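You operate a simulated robot arm through the tools that you are given. There is no shell and no other tool.

You run a simulated two-armed robot. Do the job below in one go: nothing can be reset, and whatever is moved stays where it is left.

TASK
Pick up the white filter marked "fine" from the upper ledge under the filter box with one hand, pass it to the other hand and put it on the low shelf under the machine bench.

Only the result counts: the job must be done as asked and must still hold three seconds after the hand-in. Knocking over, shifting, dropping, spilling or breaking anything else fails it.

THE ROBOT
Two 7-joint arms with two-finger grippers on one trunk, on a base that moves. Base frame: it is fixed to the floor where the robot stands at the start and does not move with it; the origin is under the middle of the robot, x ahead of it, y to its left, z up. Lengths are in mm, angles in degrees, forces in N, time in s.
The left shoulder is at the start at [33, 175, 1278], the right one opposite. With the tool pointing down near the work surface each hand reaches from about 100 to 820 mm from the robot's upright axis, wherever it stands, measured 20 degrees to its own side. Places, roughly: low shelf under the machine bench (22x54 cm) [2140, -1960, 140]. Payload 2.94 kg a hand.
The tool frame of a hand sits at the grasp point between the pads (the TCP): z along the fingers, y along the line on which they close. The tips reach 30 mm beyond it. The gripper opens to 138 mm; its body begins 109 mm behind the TCP.
Orientation is that of the tool frame in the base frame, as a unit quaternion [x, y, z, w]. With the fingers straight down and closing along the base's y, the tool's x points along the base's -x, its y along +y and its z along -z.

THE INTERFACE
- The arms move only by the tool step_arm. It takes "left_commands", "right_commands" or both (then of equal length, played together; a hand with none holds still); each is a list of rows, each a list of 7 numbers: the shift along the tool's x, y, z in units of 150 mm (1.0 is 150 mm), then the turn, a rotation vector about the tool's x, y, z in units of 60 degrees (1.0 is 60 degrees), then the gripper command, from -1 (fully open) to 1 (shut), values between in proportion. In form: [[x, y, z, wx, wy, wz, jaw], ...]. A call has 1 to 20 rows; each row is the pose to reach, as a shift and turn from the pose commanded when the call began, along the tool's axes at that moment. A call with a number of a shift or a turn outside -1 to 1 is refused whole. Each row takes 0.2 s and may step no farther than 50 mm and 8.6 degrees from the row before; otherwise, or with a gripper value out of range, the whole call is refused. Where a pose cannot be reached the arm comes as near as it can. A force on the tool above 40 N (or 10 N above the force at the start of the call, whichever is more), or a blocked arm, ends the call early, and 0.2 s more pass. Each finger travels about 45 mm/s and halts on what it meets, pressing with about 25 N; the grip force reading is that of the motor and also rises with nothing between the fingers. The clock runs only during rows and for 0.2 s after the last one: add rows that repeat a pose to give the fingers time. It gives the time, the measured TCP pose, the force on the tool (base axes), the opening and the grip force at its end, in the units of the frame above (readings bear some noise), with the torque about the TCP (base axes, N m) and any sound that the robot's microphone picked up.
- Cameras (640 x 400 px; columns grow to the right, rows downward): "scene" is now at [75.3, -31.2, 1746.8]; the picture's right is [-0.40, -0.92, -0.00], its down [-0.74, 0.32, -0.59] and it looks along [0.54, -0.24, -0.80] (base axes); focal length 261 px, centre (320, 200). "left" rides on the left gripper at [71, -19, -146] in its tool frame; the picture's right is [0.26, 0.97, 0.00], its down [-0.85, 0.23, -0.48] and it looks along [-0.46, 0.12, 0.88] (tool axes); focal length 280 px, centre (320, 200). "right" rides on the right gripper at [71, 19, -146] in its tool frame; the picture's right is [-0.26, 0.96, 0.00], its down [-0.85, -0.23, -0.48] and it looks along [-0.46, -0.12, 0.88] (tool axes); focal length 280 px, centre (320, 200). There is no depth. A picture from a camera that has moved, and an enlarged one, comes with that camera's place and axes in the base frame and with its lens.
- get_image(camera): a new picture of that camera. The clock stands still meanwhile.
- raise_lower(by): moves the trunk up (or, below 0, down) by that many mm; the arms and the scene camera ride with it, the base frame stays. It gives what a move gives, with no picture.
- steer(legs): drives the robot by 1 to 6 legs, each [ahead, turn to the left] in mm and degrees, along the robot's own axes; the way and the turn of a leg run together, so that a leg with both is an arc; at most 1500 mm and 180 degrees a leg. The arms and the cameras ride along, it lands a little off, and it stops where it bumps. It gives what a move gives.
- head_to(pan, tilt): turns the head with the scene camera to pan (to the left, within 120 degrees either way) and tilt (down, from -29 to 69), counted from straight ahead of the robot (the tilt from the chest, where the trunk bows). It gives what a move gives.
- enlarge(camera, box): a new picture of the part [left, top, right, bottom] of that camera's present view, enlarged. The clock stands still meanwhile.
- hand_in(): hands the job in; it is judged then, once.

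Places have to be worked out from the pictures, the camera data and where the tool is seen. Open the grippers and draw the arms clear of the work before you hand the job in, unless the task says otherwise.

The tools are called after "Request:" as name(argument=value, ...) on one line, values as JSON. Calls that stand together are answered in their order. step_arm: Moves the arms, as the interface text tells. Its arguments: {"type":"object","properties":{"left_commands":{"type":"array"},"right_commands":{"type":"array"}},"required":[]} The other tools are called the same way: raise_lower (by) moves the trunk up or down; steer (legs) drives the base; head_to (pan, tilt) turns the head that bears the scene camera; get_image (camera) takes a picture; enlarge (camera, box) takes an enlarged picture of a part of a camera's view; hand_in () hands the job in.

At the start:

```text
time_s: 0.0
left_tool_pos: [349.8, 44.9, 1324.5]
left_ee_rot: [0.0, 1.0, 0.001, 0.0]
left_wrist_force: [1.2, 0.8, 0.1]
left_torque: [0.0, -0.01, -0.01]
left_gripper_width: 138.2
left_finger_force: 0.0
right_tool_pos: [241.0, -257.1, 1300.1]
right_ee_rot: [-0.001, 1.0, 0.0, 0.0]
right_wrist_force: [0.4, 0.7, 0.4]
right_torque: [0.06, -0.01, -0.05]
right_gripper_width: 137.9
right_finger_force: 0.1
trunk travel left (down, up): [-450.0, 284.0]
robot x, y, heading: [2.8, 2.1, -0.0]
head pan, tilt (commanded): [-23.6, 53.5]
```

scene: 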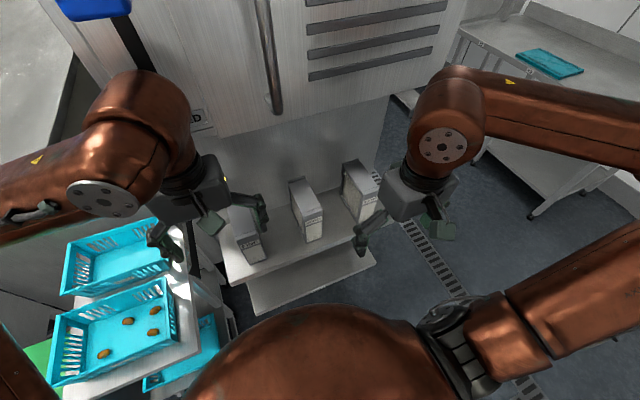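
right: 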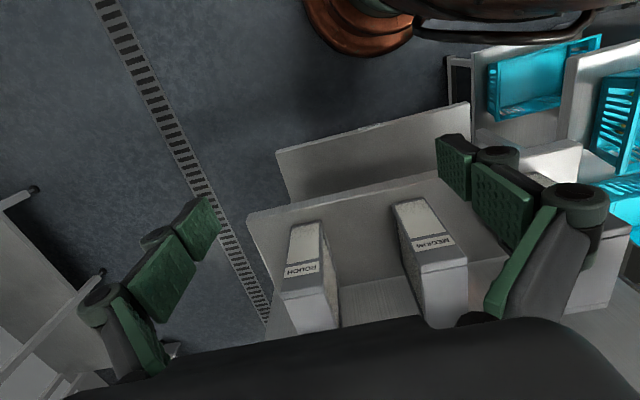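
left: 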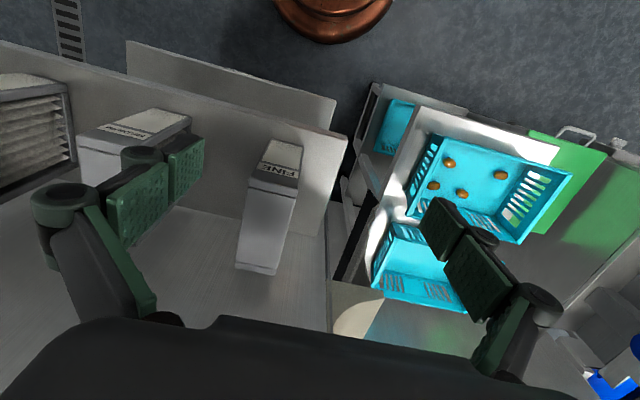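

The filters stand on a ledge ahead; the left one appears to read "FINE". I look closer at the pictures before I move.

Request:
enlarge(camera="scene", box=[200, 140, 420, 300])

Request:
enlarge(camera="left", box=[60, 60, 380, 300])

Request:
enlarge(camera="right", box=[230, 90, 640, 350])

```text
2.50 times, centred on (310, 220) of scene
camera zoom: at [75.3, -31.2, 1746.8], right [-0.4, -0.92, 0.0], down [-0.74, 0.32, -0.59], along [0.54, -0.24, -0.8], focal length 652 px, centre (345, 150)
```

zoom: 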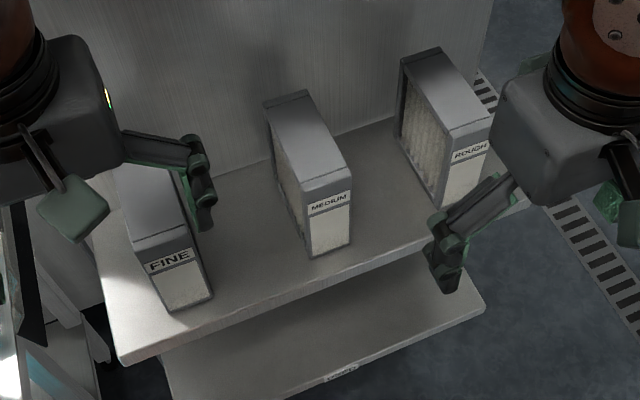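

```text
1.67 times, centred on (220, 180) of left
camera zoom: at [279.0, 25.5, 1469.6], right [-0.26, 0.97, 0.0], down [0.85, 0.23, 0.48], along [0.46, 0.12, -0.88], focal length 467 px, centre (487, 233)
```

zoom: 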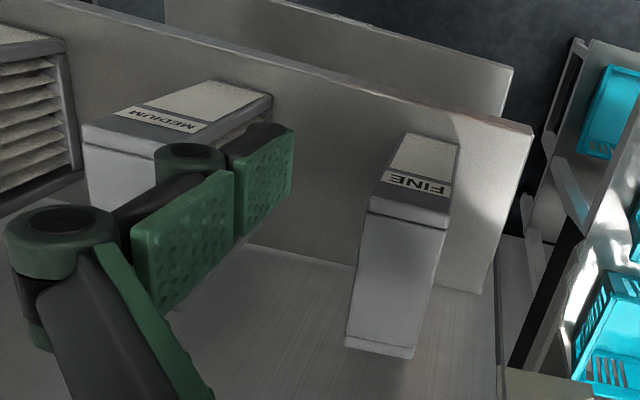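

```text
1.54 times, centred on (435, 220) of right
camera zoom: at [171.4, -238.9, 1446.8], right [0.26, 0.97, 0.0], down [0.85, -0.23, 0.48], along [0.46, -0.12, -0.88], focal length 431 px, centre (143, 169)
```

zoom: 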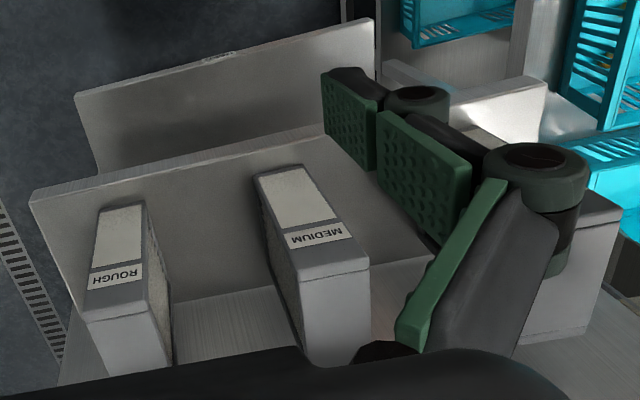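

The filter on the left (toward +y) is "FINE": its front face is at about x≈428, y −19..37, z 1027..1180, depth about 130. Now I turn the head to look at the machine bench and its low shelf.

Request:
head_to(pan=-43, tilt=28)

Request:
get_image(camera="scene")

```text
time_s: 0.9
left_tool_pos: [349.9, 43.8, 1324.3]
left_ee_rot: [-0.001, 1.0, -0.001, -0.001]
left_wrist_force: [0.2, -0.1, 0.9]
left_torque: [0.01, -0.07, -0.02]
left_gripper_width: 138.0
left_finger_force: 0.1
right_tool_pos: [241.3, -257.3, 1300.5]
right_ee_rot: [-0.001, 1.0, 0.0, 0.0]
right_wrist_force: [-0.4, 0.1, 0.8]
right_torque: [0.02, -0.01, 0.0]
right_gripper_width: 138.0
right_finger_force: 0.0
trunk travel left (down, up): [-450.0, 284.0]
robot x, y, heading: [-4.9, 0.8, -0.2]
head pan, tilt (commanded): [-43.0, 28.0]
```

```text
taken
camera scene: at [74.6, -63.9, 1784.0], right [-0.68, -0.73, 0.0], down [-0.34, 0.32, -0.88], along [0.65, -0.6, -0.47], focal length 261 px, centre (320, 200)
```

scene: 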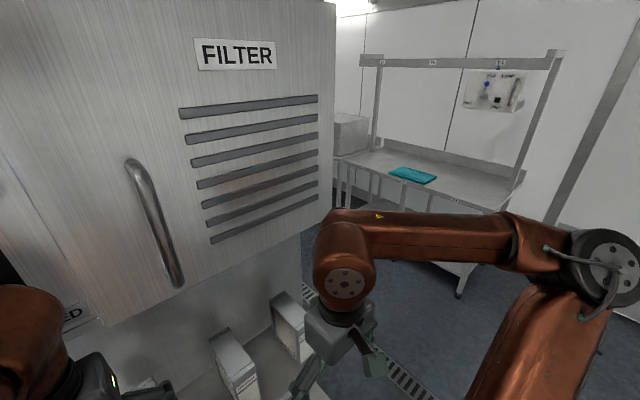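

I enlarge the part of the picture with the bench to see its build.

Request:
enlarge(camera="scene", box=[300, 30, 600, 310])

```text
1.43 times, centred on (450, 170) of scene
camera zoom: at [74.6, -63.9, 1784.0], right [-0.68, -0.73, 0.0], down [-0.34, 0.32, -0.88], along [0.65, -0.6, -0.47], focal length 372 px, centre (134, 243)
```

zoom: 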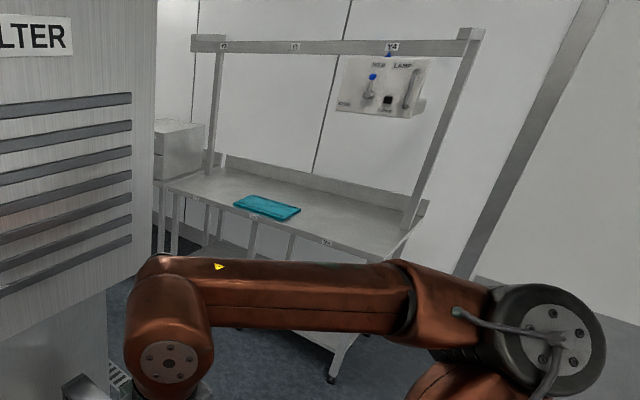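

The filter box overhangs the ledge, so a level approach from the front is best, and the robot needs some more room for it. Before backing up I look around behind and to the sides.

Request:
head_to(pan=-120, tilt=30)

Request:
get_image(camera="scene")

Request:
head_to(pan=120, tilt=30)

Request:
get_image(camera="scene")

Request:
head_to(pan=50, tilt=40)

Request:
get_image(camera="scene")

```text
time_s: 2.4
left_tool_pos: [350.3, 44.7, 1324.3]
left_ee_rot: [0.0, 1.0, 0.0, 0.0]
left_wrist_force: [0.2, 0.5, -0.4]
left_torque: [-0.03, -0.02, 0.0]
left_gripper_width: 138.2
left_finger_force: 0.0
right_tool_pos: [241.0, -256.4, 1301.2]
right_ee_rot: [-0.002, 1.0, 0.001, 0.0]
right_wrist_force: [0.3, 0.0, -0.2]
right_torque: [-0.01, 0.0, -0.01]
right_gripper_width: 138.2
right_finger_force: 0.0
trunk travel left (down, up): [-450.0, 284.0]
robot x, y, heading: [-3.2, -0.6, -0.0]
head pan, tilt (commanded): [-120.0, 30.0]
```

```text
taken
camera scene: at [-37.3, -80.2, 1781.0], right [-0.87, 0.5, 0.0], down [0.25, 0.43, -0.87], along [-0.43, -0.75, -0.5], focal length 261 px, centre (320, 200)
```

scene: 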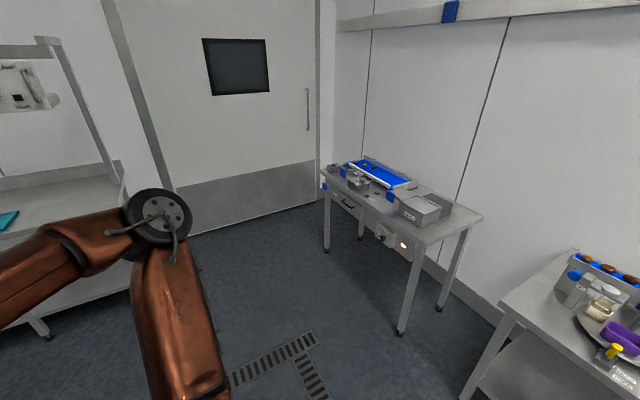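

```text
time_s: 5.8
left_tool_pos: [350.4, 44.0, 1324.6]
left_ee_rot: [0.0, 1.0, 0.0, 0.0]
left_wrist_force: [-0.5, 0.2, -0.3]
left_torque: [0.01, 0.02, -0.03]
left_gripper_width: 137.8
left_finger_force: 0.0
right_tool_pos: [241.4, -259.2, 1301.6]
right_ee_rot: [0.0, 1.0, 0.001, 0.0]
right_wrist_force: [-0.3, 0.4, 0.2]
right_torque: [-0.03, -0.01, 0.0]
right_gripper_width: 137.8
right_finger_force: 0.0
trunk travel left (down, up): [-450.0, 284.0]
robot x, y, heading: [-2.1, -1.3, 0.0]
head pan, tilt (commanded): [120.0, 30.0]
```

```text
taken
camera scene: at [-37.3, 76.6, 1781.0], right [0.87, 0.5, 0.0], down [0.25, -0.43, -0.87], along [-0.43, 0.75, -0.5], focal length 261 px, centre (320, 200)
```

scene: 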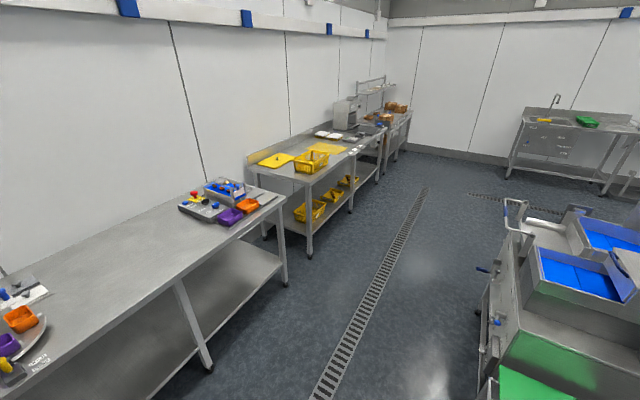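

```text
time_s: 7.2
left_tool_pos: [350.2, 44.5, 1324.4]
left_ee_rot: [0.0, 1.0, 0.0, 0.001]
left_wrist_force: [-0.1, 0.1, 0.0]
left_torque: [0.0, 0.02, 0.01]
left_gripper_width: 138.0
left_finger_force: 0.1
right_tool_pos: [242.4, -258.7, 1300.8]
right_ee_rot: [-0.001, 1.0, 0.0, 0.0]
right_wrist_force: [0.3, 0.1, -0.5]
right_torque: [-0.01, 0.0, 0.01]
right_gripper_width: 138.0
right_finger_force: 0.1
trunk travel left (down, up): [-450.0, 284.0]
robot x, y, heading: [0.0, 1.9, -0.1]
head pan, tilt (commanded): [50.0, 40.0]
```

```text
taken
camera scene: at [62.4, 63.4, 1765.6], right [0.77, -0.64, 0.0], down [-0.41, -0.49, -0.77], along [0.49, 0.59, -0.64], focal length 261 px, centre (320, 200)
```

scene: 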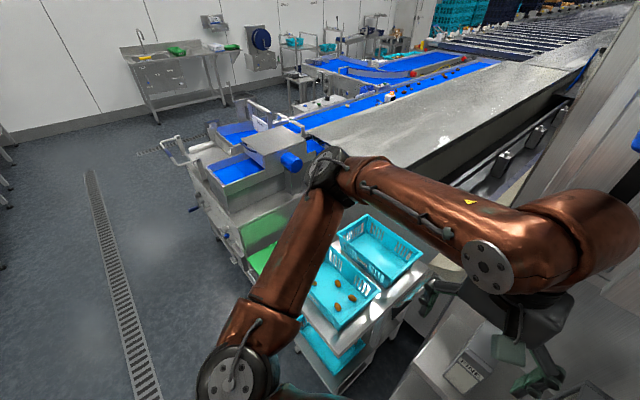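

Behind me the nearest bench front is about 1.1 m away, so backing up 250 mm is safe. I do that and look back at the filters.

Request:
steer(legs=[[-250, 0]])

Request:
head_to(pan=-5, tilt=42)

Request:
get_image(camera="scene")

Request:
get_image(camera="left")

```text
time_s: 9.0
left_tool_pos: [94.1, 42.9, 1324.9]
left_ee_rot: [0.002, 1.0, 0.0, 0.0]
left_wrist_force: [0.2, -0.3, 0.2]
left_torque: [0.0, -0.03, -0.01]
left_gripper_width: 137.9
left_finger_force: 0.1
right_tool_pos: [-17.4, -258.7, 1300.5]
right_ee_rot: [0.002, 1.0, 0.001, 0.0]
right_wrist_force: [-1.2, 0.0, -0.6]
right_torque: [0.01, -0.03, -0.01]
right_gripper_width: 138.2
right_finger_force: 0.0
trunk travel left (down, up): [-450.0, 284.0]
robot x, y, heading: [-253.7, -2.1, -0.5]
head pan, tilt (commanded): [50.0, 40.0]
```

```text
time_s: 10.3
left_tool_pos: [95.7, 43.2, 1324.3]
left_ee_rot: [0.003, 1.0, 0.0, 0.002]
left_wrist_force: [-0.5, 0.4, -0.8]
left_torque: [0.05, 0.0, 0.0]
left_gripper_width: 138.0
left_finger_force: 0.0
right_tool_pos: [-14.7, -258.6, 1300.6]
right_ee_rot: [0.003, 1.0, 0.0, -0.001]
right_wrist_force: [0.5, -0.1, 0.0]
right_torque: [-0.01, -0.02, 0.0]
right_gripper_width: 138.0
right_finger_force: 0.1
trunk travel left (down, up): [-450.0, 284.0]
robot x, y, heading: [-252.6, 1.6, -0.4]
head pan, tilt (commanded): [-5.0, 42.0]
```

```text
taken
camera scene: at [-164.0, -8.8, 1762.6], right [-0.09, -1.0, 0.0], down [-0.67, 0.06, -0.74], along [0.74, -0.07, -0.67], focal length 261 px, centre (320, 200)
```

scene: 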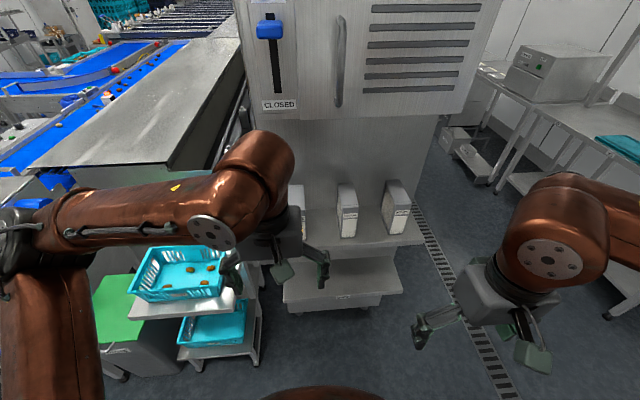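

```text
taken
camera left: at [24.0, 24.6, 1469.5], right [-0.26, 0.97, 0.0], down [0.85, 0.23, 0.48], along [0.46, 0.12, -0.88], focal length 280 px, centre (320, 200)
```

left: 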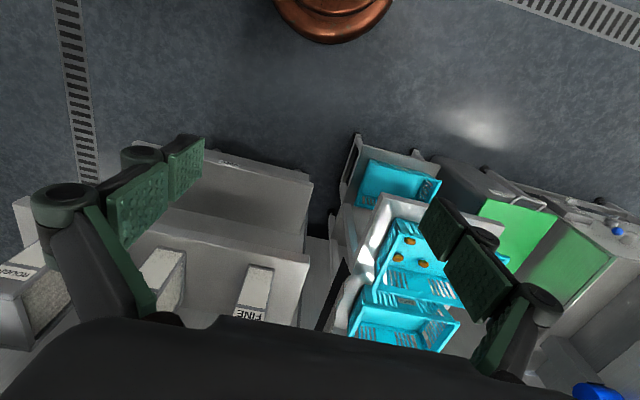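

Now the machine bench and what looks like its low shelf come into view at right of the filter box. I enlarge both this part and the filters.

Request:
enlarge(camera="scene", box=[420, 40, 640, 200])

Request:
enlarge(camera="scene", box=[230, 100, 450, 320])

```text
2.50 times, centred on (530, 120) of scene
camera zoom: at [-164.0, -8.8, 1762.6], right [-0.09, -1.0, 0.0], down [-0.67, 0.06, -0.74], along [0.74, -0.07, -0.67], focal length 652 px, centre (-205, 400)
```

zoom: 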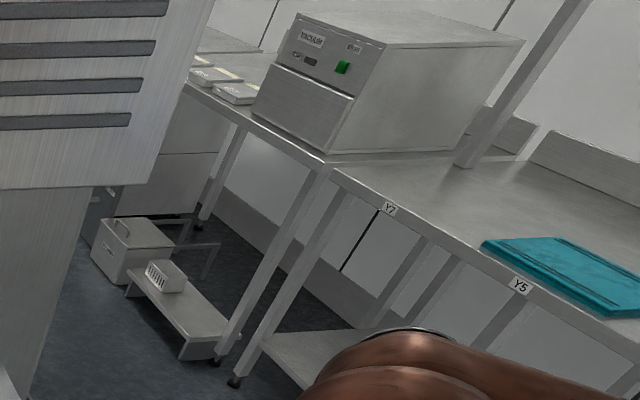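

```text
1.82 times, centred on (340, 210) of scene
camera zoom: at [-164.0, -8.8, 1762.6], right [-0.09, -1.0, 0.0], down [-0.67, 0.06, -0.74], along [0.74, -0.07, -0.67], focal length 474 px, centre (284, 182)
```

zoom: 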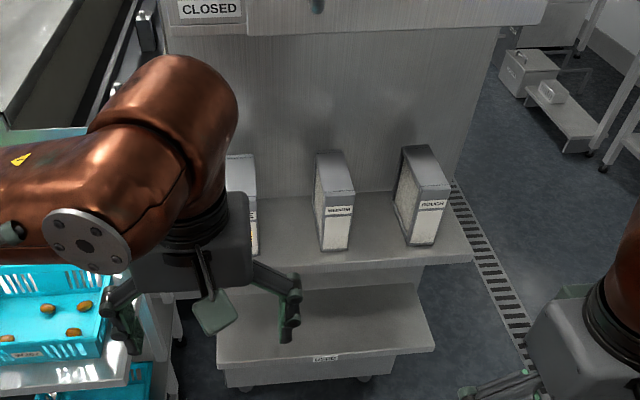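

The low shelf stands slightly ahead of the bench front edge (y about −1850..−2070, x about 1870..2410) with a small white basket toward its far end, so it can be reached from above. Now I turn the left hand toward level and bring it forward and down in open space before the ledge.

Request:
step_arm(left_commands=[[-0.083, -0.028, 0.1, 0, -0.125, 0, -1], [-0.167, -0.057, 0.2, 0, -0.25, 0, -1], [-0.25, -0.085, 0.3, 0, -0.375, 0, -1], [-0.333, -0.113, 0.4, 0, -0.5, 0, -1], [-0.417, -0.142, 0.5, 0, -0.625, 0, -1], [-0.5, -0.17, 0.6, 0, -0.75, 0, -1], [-0.583, -0.198, 0.7, 0, -0.875, 0, -1], [-0.667, -0.227, 0.8, 0, -1, 0, -1]])

Request:
get_image(camera="scene")

Request:
get_image(camera="left")

```text
time_s: 12.1
left_tool_pos: [223.2, -24.6, 1204.7]
left_ee_rot: [0.003, 0.866, -0.001, 0.5]
left_wrist_force: [-0.5, 0.0, 0.0]
left_torque: [0.0, -0.02, 0.02]
left_gripper_width: 138.0
left_finger_force: 0.0
left hand out of reach, approached as far as the arm can: row 5, 6, 7, 8
right_tool_pos: [-16.6, -260.0, 1301.0]
right_ee_rot: [0.003, 1.0, 0.001, 0.001]
right_wrist_force: [-0.2, -0.4, 0.5]
right_torque: [0.06, 0.0, 0.02]
right_gripper_width: 137.9
right_finger_force: 0.1
trunk travel left (down, up): [-450.0, 284.0]
robot x, y, heading: [-257.8, 1.4, -0.3]
head pan, tilt (commanded): [-5.0, 42.0]
```

```text
taken
camera scene: at [-165.5, -11.1, 1762.8], right [-0.09, -1.0, 0.0], down [-0.67, 0.06, -0.74], along [0.74, -0.07, -0.67], focal length 261 px, centre (320, 200)
```

scene: 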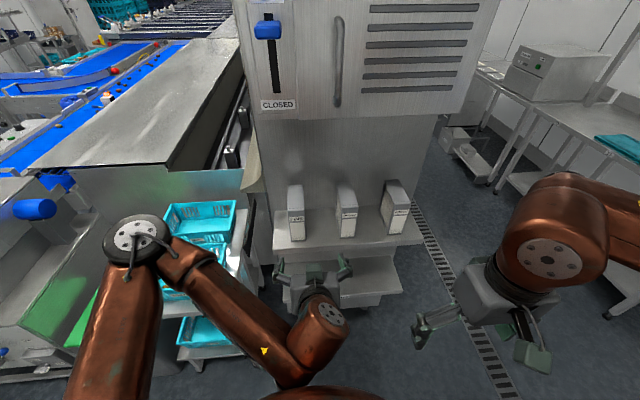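

```text
taken
camera left: at [60.4, -42.1, 1216.2], right [-0.13, 0.97, -0.22], down [0.01, 0.23, 0.97], along [0.99, 0.12, -0.04], focal length 280 px, centre (320, 200)
```

left: 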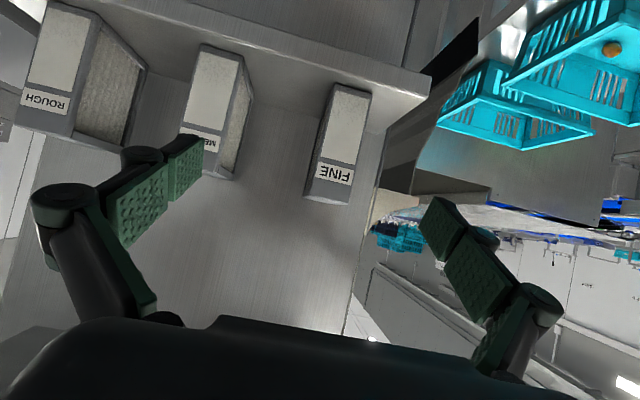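

The fold was tight (rows 5–8 out of reach), but the orientation was reached; going forward opens the arm. I turn the last 30° to level while moving ahead, then read back the pose.

Request:
step_arm(left_commands=[[0.028, 0, 0.163, 0, -0.083, 0, -1], [0.055, 0, 0.327, 0, -0.167, 0, -1], [0.083, 0, 0.49, 0, -0.25, 0, -1], [0.11, 0, 0.653, 0, -0.333, 0, -1], [0.138, 0, 0.817, 0, -0.417, 0, -1], [0.165, 0, 0.98, 0, -0.5, 0, -1], [0.165, 0, 0.98, 0, -0.5, 0, -1]])

Request:
get_image(camera="scene")

Request:
get_image(camera="left")

```text
time_s: 13.7
left_tool_pos: [339.4, -23.0, 1108.4]
left_ee_rot: [0.003, 0.707, -0.003, 0.707]
left_wrist_force: [0.0, 0.3, 0.0]
left_torque: [0.0, 0.01, 0.06]
left_gripper_width: 138.0
left_finger_force: 0.1
right_tool_pos: [-16.0, -258.9, 1300.8]
right_ee_rot: [0.003, 1.0, 0.001, 0.0]
right_wrist_force: [-0.5, -0.9, 1.1]
right_torque: [-0.01, -0.01, 0.02]
right_gripper_width: 138.2
right_finger_force: 0.1
trunk travel left (down, up): [-450.0, 284.0]
robot x, y, heading: [-256.3, 2.5, -0.3]
head pan, tilt (commanded): [-5.0, 42.0]
```

```text
taken
camera scene: at [-164.9, -9.5, 1762.7], right [-0.09, -1.0, 0.0], down [-0.67, 0.06, -0.74], along [0.74, -0.07, -0.67], focal length 261 px, centre (320, 200)
```

scene: 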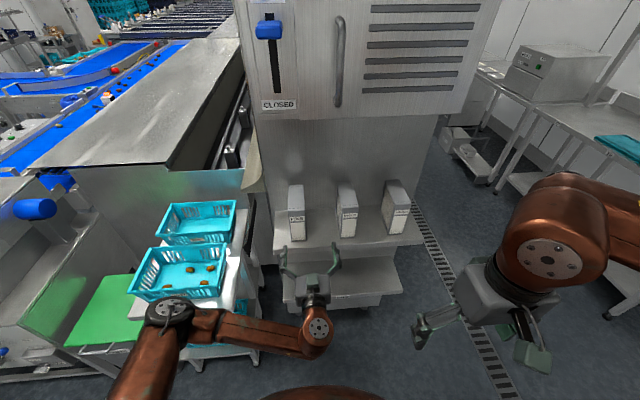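

```text
taken
camera left: at [192.2, -40.5, 1037.9], right [0.01, 0.97, -0.26], down [-0.48, 0.23, 0.85], along [0.88, 0.12, 0.46], focal length 280 px, centre (320, 200)
```

left: 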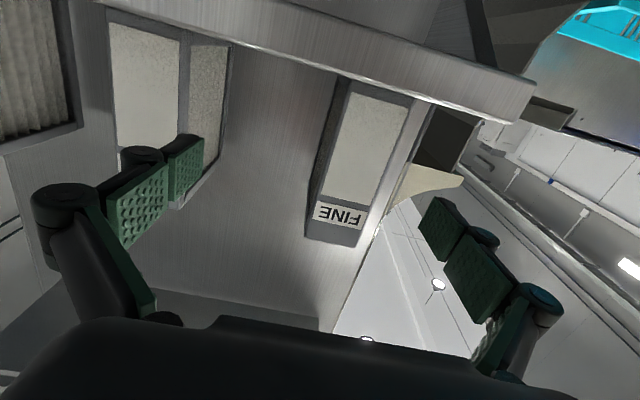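

The hand is level at (339, −23, 1108), a bit to the right of the filter. I enlarge both views to measure the filter's place better before approaching.

Request:
enlarge(camera="left", box=[200, 60, 520, 260])

Request:
enlarge(camera="scene", box=[256, 170, 416, 270])

```text
2.00 times, centred on (360, 160) of left
camera zoom: at [192.2, -40.5, 1037.9], right [0.01, 0.97, -0.26], down [-0.48, 0.23, 0.85], along [0.88, 0.12, 0.46], focal length 561 px, centre (240, 280)
```

zoom: 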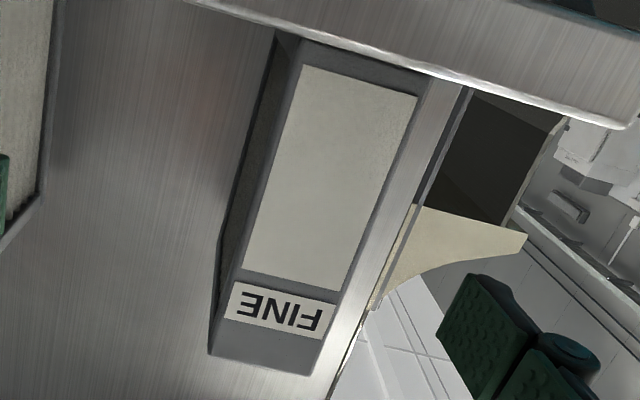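

```text
4.00 times, centred on (336, 220) of scene
camera zoom: at [-164.9, -9.5, 1762.7], right [-0.09, -1.0, 0.0], down [-0.67, 0.06, -0.74], along [0.74, -0.07, -0.67], focal length 1043 px, centre (256, 120)
```

zoom: 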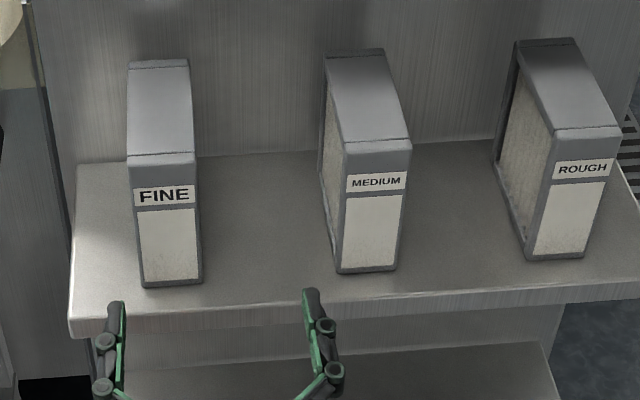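

Triangulated with the two views: FINE spans x 422..~538, y −14..38, z about 1045..1202, square to the robot. I line up at y=12, z=1100 and narrow the opening to about 95 mm.

Request:
step_arm(left_commands=[[0.028, 0.117, 0, 0, 0, 0, -0.7], [0.055, 0.233, 0, 0, 0, 0, -0.377], [0.055, 0.233, 0, 0, 0, 0, -0.377], [0.055, 0.233, 0, 0, 0, 0, -0.377]])

Request:
get_image(camera="left")

Request:
enlarge(camera="scene", box=[226, 160, 416, 300])

```text
time_s: 14.7
left_tool_pos: [338.8, 13.0, 1101.5]
left_ee_rot: [0.002, 0.707, -0.001, 0.707]
left_wrist_force: [0.6, 0.7, 0.1]
left_torque: [0.0, 0.0, -0.02]
left_gripper_width: 95.1
left_finger_force: 0.1
right_tool_pos: [-16.6, -257.6, 1301.9]
right_ee_rot: [0.003, 1.0, 0.0, 0.0]
right_wrist_force: [-0.2, 0.2, -0.3]
right_torque: [-0.04, 0.01, 0.01]
right_gripper_width: 138.1
right_finger_force: 0.1
trunk travel left (down, up): [-450.0, 284.0]
robot x, y, heading: [-254.8, 2.7, -0.2]
head pan, tilt (commanded): [-5.0, 42.0]
```

```text
taken
camera left: at [191.5, -6.0, 1029.9], right [0.01, 0.97, -0.26], down [-0.47, 0.23, 0.85], along [0.88, 0.12, 0.46], focal length 280 px, centre (320, 200)
```

left: 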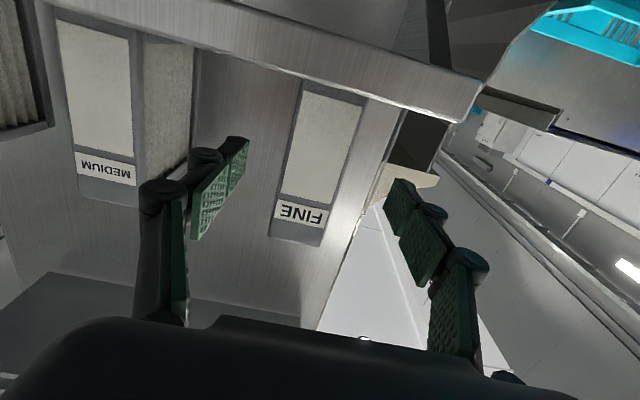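

```text
2.86 times, centred on (321, 230) of scene
camera zoom: at [-164.4, -8.5, 1762.7], right [-0.09, -1.0, 0.0], down [-0.67, 0.06, -0.74], along [0.74, -0.07, -0.67], focal length 745 px, centre (317, 114)
```

zoom: 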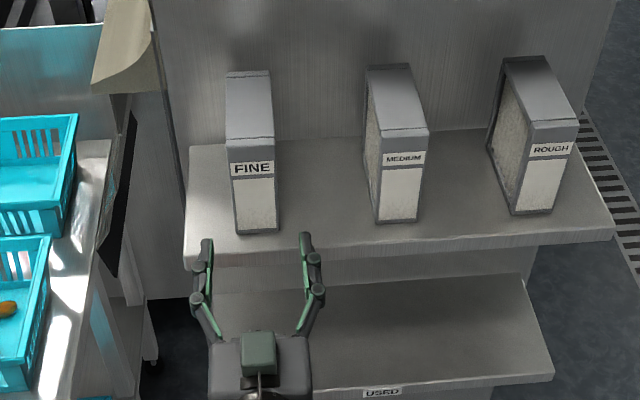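

The fingers straddle the filter's axis well (filter centre at column ~320 in the hand camera). I move forward about 123 mm to put the fingers beside the filter.

Request:
step_arm(left_commands=[[0, 0, 0.16, 0, 0, 0, -0.377], [0, 0, 0.32, 0, 0, 0, -0.377], [0, 0, 0.48, 0, 0, 0, -0.377], [0, 0, 0.64, 0, 0, 0, -0.377], [0, 0, 0.75, 0, 0, 0, -0.377], [0, 0, 0.82, 0, 0, 0, -0.377], [0, 0, 0.82, 0, 0, 0, -0.377]])

Request:
get_image(camera="left")

Request:
enlarge(camera="scene", box=[226, 160, 416, 300])

```text
time_s: 16.3
left_tool_pos: [462.5, 10.1, 1101.8]
left_ee_rot: [0.002, 0.708, -0.001, 0.707]
left_wrist_force: [0.7, 0.0, -0.2]
left_torque: [-0.05, 0.0, 0.0]
left_gripper_width: 94.8
left_finger_force: 0.0
right_tool_pos: [-16.6, -258.6, 1301.8]
right_ee_rot: [0.003, 1.0, 0.001, 0.0]
right_wrist_force: [-0.4, -0.3, 0.4]
right_torque: [-0.01, 0.01, -0.01]
right_gripper_width: 138.2
right_finger_force: 0.1
trunk travel left (down, up): [-450.0, 284.0]
robot x, y, heading: [-257.5, 0.3, -0.3]
head pan, tilt (commanded): [-5.0, 42.0]
```

```text
taken
camera left: at [316.2, -7.0, 1031.1], right [0.01, 0.97, -0.26], down [-0.47, 0.23, 0.85], along [0.88, 0.12, 0.46], focal length 280 px, centre (320, 200)
```

left: 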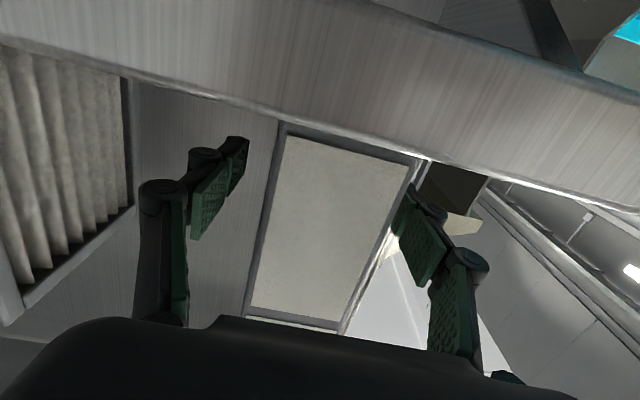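

```text
2.86 times, centred on (321, 230) of scene
camera zoom: at [-164.4, -8.9, 1762.7], right [-0.09, -1.0, 0.0], down [-0.67, 0.06, -0.74], along [0.74, -0.07, -0.67], focal length 745 px, centre (317, 114)
```

zoom: 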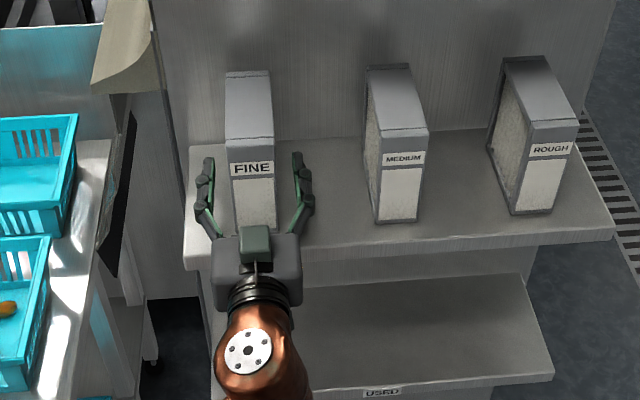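

The fingers stand on both sides of the filter with no contact force. I close the gripper.

Request:
step_arm(left_commands=[[0, 0, 0, 0, 0, 0, 0.1], [0, 0, 0, 0, 0, 0, 0.4], [0, 0, 0, 0, 0, 0, 1], [0, 0, 0, 0, 0, 0, 1], [0, 0, 0, 0, 0, 0, 1], [0, 0, 0, 0, 0, 0, 1], [0, 0, 0, 0, 0, 0, 1]])

Request:
enlarge(camera="scene", box=[226, 160, 416, 300])

```text
time_s: 17.9
left_tool_pos: [462.3, 11.2, 1101.5]
left_ee_rot: [0.002, 0.707, -0.002, 0.707]
left_wrist_force: [-0.6, -0.2, 0.0]
left_torque: [-0.05, 0.06, -0.01]
left_gripper_width: 53.3
left_finger_force: 25.2
right_tool_pos: [-15.7, -257.8, 1300.9]
right_ee_rot: [0.003, 1.0, 0.0, -0.001]
right_wrist_force: [0.5, 0.2, -0.6]
right_torque: [0.04, 0.04, 0.01]
right_gripper_width: 137.9
right_finger_force: 0.0
trunk travel left (down, up): [-450.0, 284.0]
robot x, y, heading: [-255.1, 0.8, -0.1]
head pan, tilt (commanded): [-5.0, 42.0]
```

```text
2.86 times, centred on (321, 230) of scene
camera zoom: at [-164.3, -9.1, 1762.7], right [-0.09, -1.0, 0.0], down [-0.67, 0.06, -0.74], along [0.74, -0.07, -0.67], focal length 745 px, centre (317, 114)
```

zoom: 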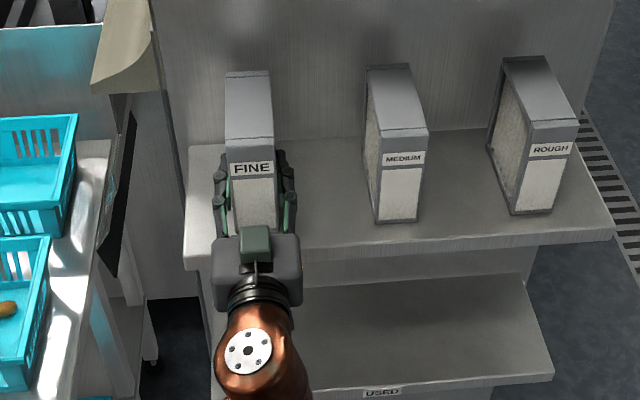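

The grip holds at 53 mm, 25 N. I lift the filter 45 mm and check force and view.

Request:
step_arm(left_commands=[[-0.05, 0, 0, 0, 0, 0, 1], [-0.12, 0, 0, 0, 0, 0, 1], [-0.2, 0, 0, 0, 0, 0, 1], [-0.3, 0, 0, 0, 0, 0, 1], [-0.3, 0, 0, 0, 0, 0, 1]])

Request:
enlarge(camera="scene", box=[226, 140, 416, 280])

Request:
get_image(camera="left")

```text
time_s: 19.1
left_tool_pos: [464.2, 13.0, 1145.6]
left_ee_rot: [0.002, 0.707, -0.002, 0.708]
left_wrist_force: [-0.7, -0.3, -1.9]
left_torque: [0.02, 0.01, -0.02]
left_gripper_width: 53.4
left_finger_force: 24.2
right_tool_pos: [-15.6, -258.2, 1301.7]
right_ee_rot: [0.002, 1.0, 0.0, -0.002]
right_wrist_force: [-0.6, 0.1, -0.9]
right_torque: [0.0, 0.02, 0.0]
right_gripper_width: 138.0
right_finger_force: 0.0
trunk travel left (down, up): [-450.0, 284.0]
robot x, y, heading: [-252.9, 0.0, -0.3]
head pan, tilt (commanded): [-5.0, 42.0]
```

```text
2.86 times, centred on (321, 210) of scene
camera zoom: at [-163.8, -8.6, 1762.6], right [-0.09, -1.0, 0.0], down [-0.67, 0.06, -0.74], along [0.74, -0.07, -0.67], focal length 745 px, centre (317, 171)
```

zoom: 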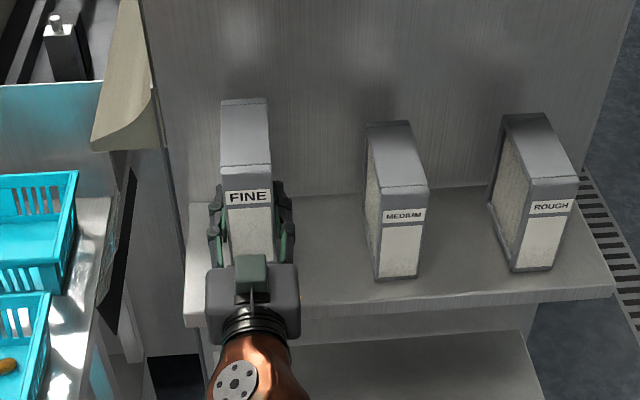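

```text
taken
camera left: at [316.6, -5.3, 1074.9], right [0.01, 0.96, -0.26], down [-0.47, 0.23, 0.85], along [0.88, 0.12, 0.46], focal length 280 px, centre (320, 200)
```

left: 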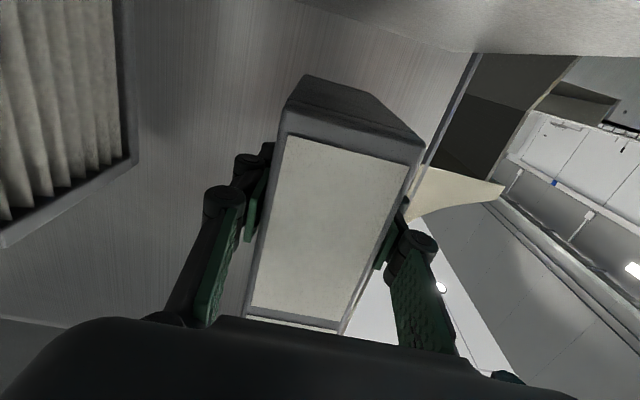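

The filter is lifted clean (about 2 N of weight). I back the base up 200 mm so that the hand-over takes place in the open, away from the filter box.

Request:
steer(legs=[[-200, 0]])

Request:
get_image(camera="scene")

```text
time_s: 20.7
left_tool_pos: [260.0, 10.5, 1146.6]
left_ee_rot: [0.004, 0.707, -0.004, 0.707]
left_wrist_force: [0.4, 0.0, -2.0]
left_torque: [0.02, 0.07, 0.03]
left_gripper_width: 53.2
left_finger_force: 25.4
right_tool_pos: [-219.6, -258.6, 1300.9]
right_ee_rot: [0.006, 1.0, 0.0, 0.0]
right_wrist_force: [-1.2, 0.5, 0.6]
right_torque: [0.01, -0.02, 0.0]
right_gripper_width: 137.9
right_finger_force: 0.0
trunk travel left (down, up): [-450.0, 284.0]
robot x, y, heading: [-455.5, 3.1, -0.6]
head pan, tilt (commanded): [-5.0, 42.0]
```

```text
taken
camera scene: at [-367.3, -7.7, 1762.7], right [-0.1, -1.0, 0.0], down [-0.67, 0.07, -0.74], along [0.74, -0.07, -0.67], focal length 261 px, centre (320, 200)
```

scene: 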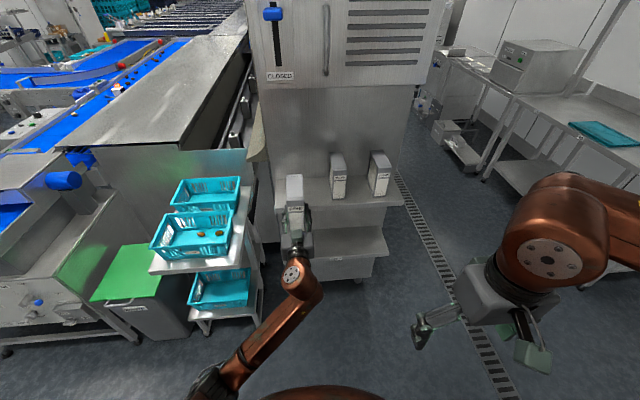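

I retract the left hand 120 mm and lower it 45 mm to bring the filter into easy reach of the right hand; the right hand starts coming forward at its present height.

Request:
step_arm(left_commands=[[0.06, 0, -0.16, 0, 0, 0, 1], [0.12, 0, -0.32, 0, 0, 0, 1], [0.18, 0, -0.48, 0, 0, 0, 1], [0.24, 0, -0.64, 0, 0, 0, 1], [0.3, 0, -0.8, 0, 0, 0, 1], [0.3, 0, -0.8, 0, 0, 0, 1]])

Request:
step_arm(right_commands=[[-0.2, 0.1, 0, 0, 0, 0, -1], [-0.4, 0.2, 0, 0, 0, 0, -1], [-0.6, 0.3, 0, 0, 0, 0, -1], [-0.8, 0.4, 0, 0, 0, 0, -1], [-1, 0.5, 0, 0, 0, 0, -1], [-1, 0.5, 0, 0, 0, 0, -1]])

Request:
get_image(camera="scene")

Request:
get_image(camera="right")

```text
time_s: 22.1
left_tool_pos: [143.1, 16.3, 1102.6]
left_ee_rot: [0.009, 0.704, 0.001, 0.711]
left_wrist_force: [0.2, -0.4, -2.2]
left_torque: [0.01, -0.03, 0.01]
left_gripper_width: 53.4
left_finger_force: 25.3
right_tool_pos: [-218.4, -258.7, 1300.8]
right_ee_rot: [0.005, 1.0, 0.0, -0.001]
right_wrist_force: [0.9, -0.2, -0.3]
right_torque: [0.02, -0.02, 0.03]
right_gripper_width: 137.8
right_finger_force: 0.0
trunk travel left (down, up): [-450.0, 284.0]
robot x, y, heading: [-458.6, 4.2, -0.9]
head pan, tilt (commanded): [-5.0, 42.0]
```

```text
time_s: 23.5
left_tool_pos: [139.7, 16.1, 1099.6]
left_ee_rot: [0.009, 0.705, 0.001, 0.709]
left_wrist_force: [0.1, 0.4, -1.2]
left_torque: [0.02, 0.03, 0.02]
left_gripper_width: 53.1
left_finger_force: 24.9
right_tool_pos: [-68.6, -185.6, 1303.7]
right_ee_rot: [0.004, 1.0, 0.0, 0.001]
right_wrist_force: [-0.3, -0.1, 0.7]
right_torque: [-0.04, -0.03, 0.0]
right_gripper_width: 137.9
right_finger_force: 0.1
trunk travel left (down, up): [-450.0, 284.0]
robot x, y, heading: [-458.9, 4.1, -0.4]
head pan, tilt (commanded): [-5.0, 42.0]
```

```text
taken
camera scene: at [-367.6, -7.2, 1762.8], right [-0.1, -1.0, 0.0], down [-0.67, 0.07, -0.74], along [0.74, -0.07, -0.67], focal length 261 px, centre (320, 200)
```

scene: 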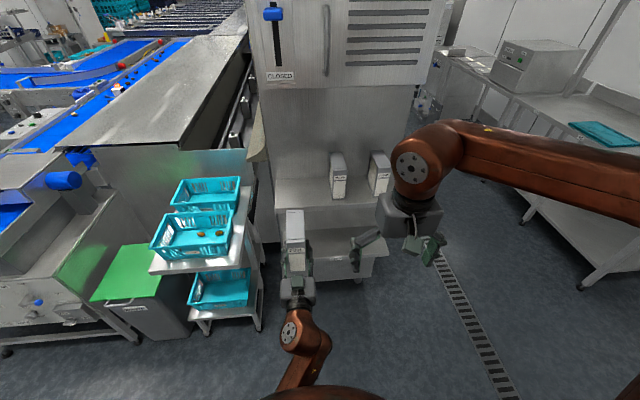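

```text
taken
camera right: at [-137.8, -165.0, 1448.5], right [0.27, 0.96, 0.0], down [0.85, -0.24, 0.48], along [0.46, -0.13, -0.88], focal length 280 px, centre (320, 200)
```

right: 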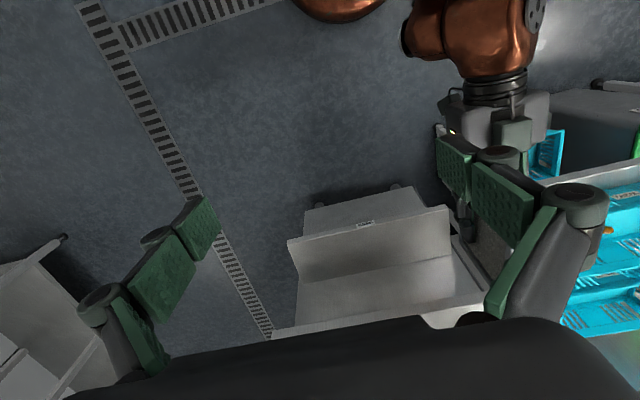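

The left holds steady at (140, 16, 1100), filter top near z≈1200. I carry on with the right hand toward a point above the filter, tips 70 mm over it.

Request:
step_arm(right_commands=[[-0.2, 0.17, 0, 0, 0, 0, -1], [-0.4, 0.34, 0, 0, 0, 0, -1], [-0.6, 0.51, 0, 0, 0, 0, -1], [-0.8, 0.68, 0, 0, 0, 0, -1], [-1, 0.86, 0, 0, 0, 0, -1], [-1, 0.86, 0, 0, 0, 0, -1]])

Request:
get_image(camera="scene")

Request:
get_image(camera="right")

```text
time_s: 24.9
left_tool_pos: [141.5, 17.1, 1098.0]
left_ee_rot: [0.01, 0.707, 0.003, 0.707]
left_wrist_force: [-0.1, -0.1, -0.9]
left_torque: [0.01, 0.05, 0.01]
left_gripper_width: 53.2
left_finger_force: 25.0
right_tool_pos: [-26.8, -173.1, 1285.0]
right_ee_rot: [0.006, 1.0, 0.002, 0.0]
right_wrist_force: [-0.4, 0.1, -0.1]
right_torque: [0.02, 0.01, 0.0]
right_gripper_width: 137.9
right_finger_force: 0.1
right hand out of reach, approached as far as the arm can: row 1, 2, 3, 4, 5, 6
trunk travel left (down, up): [-450.0, 284.0]
robot x, y, heading: [-458.2, 4.6, -0.6]
head pan, tilt (commanded): [-5.0, 42.0]
```

```text
taken
camera scene: at [-365.8, -8.1, 1762.6], right [-0.1, -1.0, 0.0], down [-0.67, 0.07, -0.74], along [0.74, -0.07, -0.67], focal length 261 px, centre (320, 200)
```

scene: 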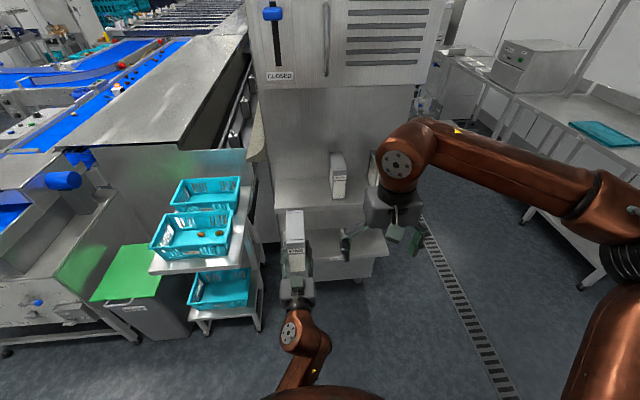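

```text
taken
camera right: at [-97.8, -153.7, 1431.2], right [0.27, 0.96, 0.0], down [0.85, -0.24, 0.48], along [0.46, -0.13, -0.88], focal length 280 px, centre (320, 200)
```

right: 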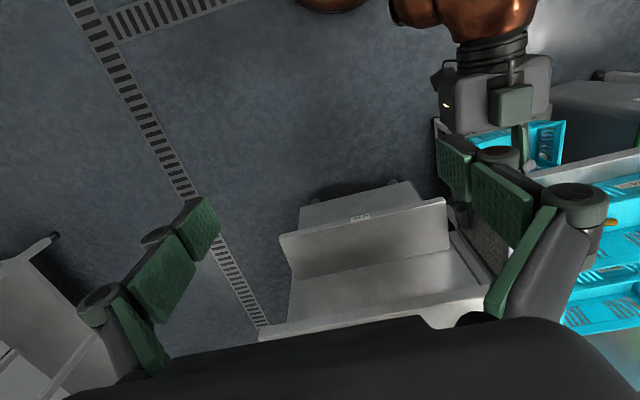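

The right arm cannot reach that far ahead at this height; nearer to working height it reaches farther. I lower the left hand with the filter by 150 mm first.

Request:
step_arm(left_commands=[[0.17, 0, 0, 0, 0, 0, 1], [0.34, 0, 0, 0, 0, 0, 1], [0.5, 0, 0, 0, 0, 0, 1], [0.67, 0, 0, 0, 0, 0, 1], [0.84, 0, 0, 0, 0, 0, 1], [1, 0, 0, 0, 0, 0, 1], [1, 0, 0, 0, 0, 0, 1]])

Request:
get_image(camera="scene")

```text
time_s: 26.5
left_tool_pos: [140.3, 10.3, 950.1]
left_ee_rot: [0.004, 0.707, -0.005, 0.707]
left_wrist_force: [0.0, -0.6, -2.7]
left_torque: [0.02, 0.04, -0.03]
left_gripper_width: 53.3
left_finger_force: 25.8
right_tool_pos: [-27.9, -171.9, 1285.8]
right_ee_rot: [0.006, 1.0, 0.001, 0.0]
right_wrist_force: [0.9, 0.4, 0.2]
right_torque: [0.02, -0.04, 0.01]
right_gripper_width: 137.9
right_finger_force: 0.0
trunk travel left (down, up): [-450.0, 284.0]
robot x, y, heading: [-456.1, 2.5, -0.8]
head pan, tilt (commanded): [-5.0, 42.0]
```

```text
taken
camera scene: at [-365.6, -7.9, 1762.7], right [-0.1, -1.0, 0.0], down [-0.67, 0.07, -0.74], along [0.74, -0.07, -0.67], focal length 261 px, centre (320, 200)
```

scene: 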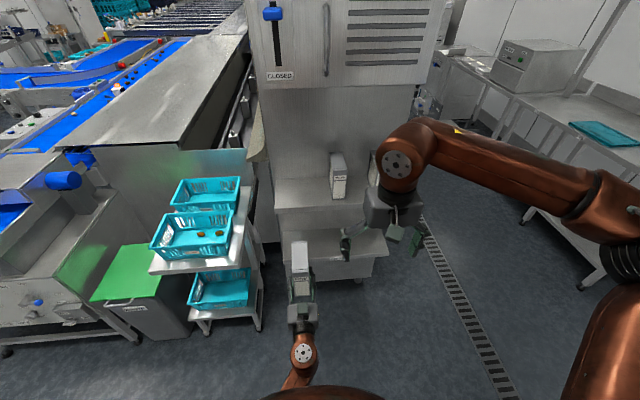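

The left holds the filter at z=950 (top about 1050). I bring the right hand down 150 mm where it is and then forward and inward over the filter.

Request:
step_arm(right_commands=[[0, 0, 0.2, 0, 0, 0, -1], [0, 0, 0.4, 0, 0, 0, -1], [0, 0, 0.6, 0, 0, 0, -1], [0, 0, 0.8, 0, 0, 0, -1], [0, 0, 1, 0, 0, 0, -1], [0, 0, 1, 0, 0, 0, -1]])

Request:
step_arm(right_commands=[[-0.16, 0.17, 0, 0, 0, 0, -1], [-0.32, 0.34, 0, 0, 0, 0, -1], [-0.48, 0.51, 0, 0, 0, 0, -1], [-0.64, 0.68, 0, 0, 0, 0, -1], [-0.8, 0.85, 0, 0, 0, 0, -1], [-0.8, 0.85, 0, 0, 0, 0, -1]])

Request:
get_image(camera="scene")

Request:
get_image(camera="right")

```text
time_s: 27.9
left_tool_pos: [142.7, 11.1, 951.1]
left_ee_rot: [0.004, 0.707, -0.004, 0.707]
left_wrist_force: [0.7, -0.5, -2.5]
left_torque: [0.0, 0.01, -0.03]
left_gripper_width: 53.4
left_finger_force: 24.5
right_tool_pos: [-29.4, -174.7, 1140.5]
right_ee_rot: [0.005, 1.0, 0.001, 0.0]
right_wrist_force: [-0.5, -0.1, 0.5]
right_torque: [0.01, 0.0, 0.01]
right_gripper_width: 138.1
right_finger_force: 0.1
right hand out of reach, approached as far as the arm can: row 5, 6
trunk travel left (down, up): [-450.0, 284.0]
robot x, y, heading: [-455.9, 5.0, -0.3]
head pan, tilt (commanded): [-5.0, 42.0]
```

```text
time_s: 29.3
left_tool_pos: [142.6, 10.5, 950.7]
left_ee_rot: [0.005, 0.708, -0.004, 0.706]
left_wrist_force: [0.0, 0.9, -1.3]
left_torque: [0.0, 0.06, 0.03]
left_gripper_width: 53.4
left_finger_force: 24.5
right_tool_pos: [-29.3, -174.9, 1140.7]
right_ee_rot: [0.005, 1.0, 0.002, 0.0]
right_wrist_force: [-0.4, 0.0, -0.8]
right_torque: [0.0, 0.02, -0.02]
right_gripper_width: 138.1
right_finger_force: 0.0
right hand out of reach, approached as far as the arm can: row 1, 2, 3, 4, 5, 6
trunk travel left (down, up): [-450.0, 284.0]
robot x, y, heading: [-454.8, 4.4, -0.5]
head pan, tilt (commanded): [-5.0, 42.0]
```

```text
taken
camera scene: at [-365.5, -7.7, 1762.6], right [-0.1, -1.0, 0.0], down [-0.67, 0.07, -0.74], along [0.74, -0.07, -0.67], focal length 261 px, centre (320, 200)
```

scene: 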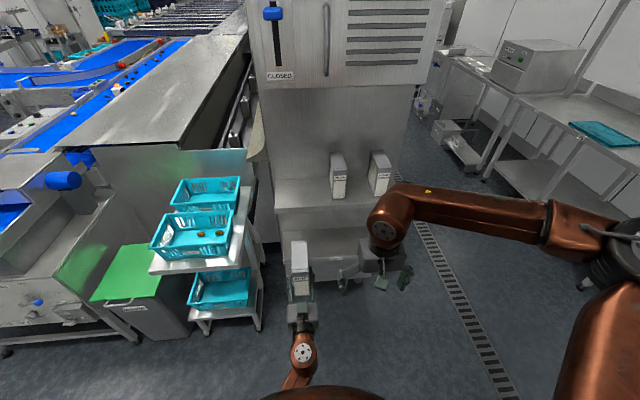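

```text
taken
camera right: at [-99.8, -155.7, 1286.3], right [0.27, 0.96, 0.0], down [0.85, -0.24, 0.48], along [0.46, -0.13, -0.88], focal length 280 px, centre (320, 200)
```

right: 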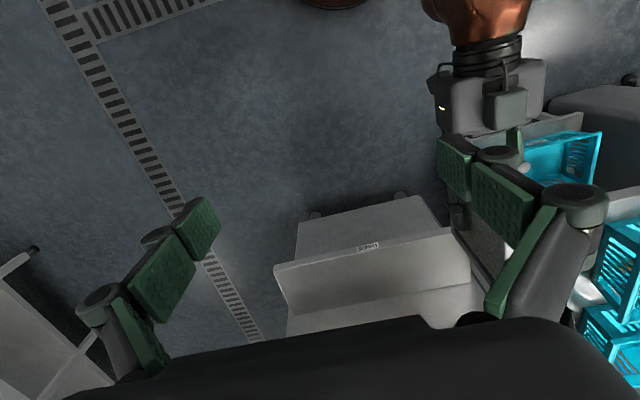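

The right arm is stuck at that pose, probably a joint at its stop rather than distance. I test small moves, one with a yaw of the hand about its own axis.

Request:
step_arm(right_commands=[[0, 0, 0, 0, 0, 0.1, -1], [0, 0, 0, 0, 0, 0.2, -1], [0, 0, 0, 0, 0, 0.3, -1], [0, 0, 0, 0, 0, 0.4, -1], [-0.15, 0, 0, 0, 0, 0.4, -1], [-0.3, 0, 0, 0, 0, 0.4, -1], [-0.3, 0, 0, 0, 0, 0.4, -1]])

```text
time_s: 30.9
left_tool_pos: [140.5, 11.9, 949.7]
left_ee_rot: [0.005, 0.707, -0.005, 0.707]
left_wrist_force: [0.7, -0.7, -2.0]
left_torque: [0.01, 0.03, 0.03]
left_gripper_width: 53.4
left_finger_force: 24.8
right_tool_pos: [-21.0, -178.9, 1141.1]
right_ee_rot: [0.213, 0.977, 0.002, -0.001]
right_wrist_force: [-0.2, 0.1, -0.4]
right_torque: [-0.02, 0.03, 0.01]
right_gripper_width: 137.9
right_finger_force: 0.1
right hand out of reach, approached as far as the arm can: row 2, 3, 4, 5, 6, 7
trunk travel left (down, up): [-450.0, 284.0]
robot x, y, heading: [-459.3, -0.2, -0.5]
head pan, tilt (commanded): [-5.0, 42.0]
```

I look at the right arm itself with the head turned to see which joint is at its stop.

Request:
head_to(pan=-45, tilt=45)

Request:
get_image(camera="scene")

```text
time_s: 31.9
left_tool_pos: [141.5, 10.6, 949.9]
left_ee_rot: [0.004, 0.707, -0.004, 0.708]
left_wrist_force: [1.0, -0.3, -2.1]
left_torque: [-0.03, 0.07, 0.02]
left_gripper_width: 53.1
left_finger_force: 25.0
right_tool_pos: [-21.1, -180.1, 1142.2]
right_ee_rot: [0.213, 0.977, 0.002, 0.0]
right_wrist_force: [-0.4, -0.5, 0.1]
right_torque: [-0.01, -0.02, -0.02]
right_gripper_width: 138.2
right_finger_force: 0.0
trunk travel left (down, up): [-450.0, 284.0]
robot x, y, heading: [-456.8, 2.9, -0.4]
head pan, tilt (commanded): [-45.0, 45.0]
```

```text
taken
camera scene: at [-391.7, -57.5, 1758.3], right [-0.71, -0.7, 0.0], down [-0.5, 0.51, -0.71], along [0.49, -0.5, -0.71], focal length 261 px, centre (320, 200)
```

scene: 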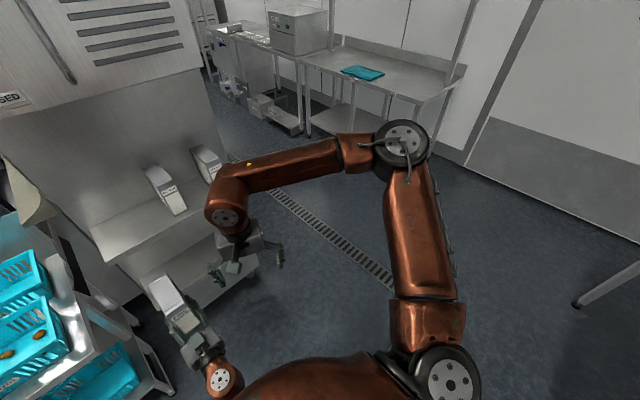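

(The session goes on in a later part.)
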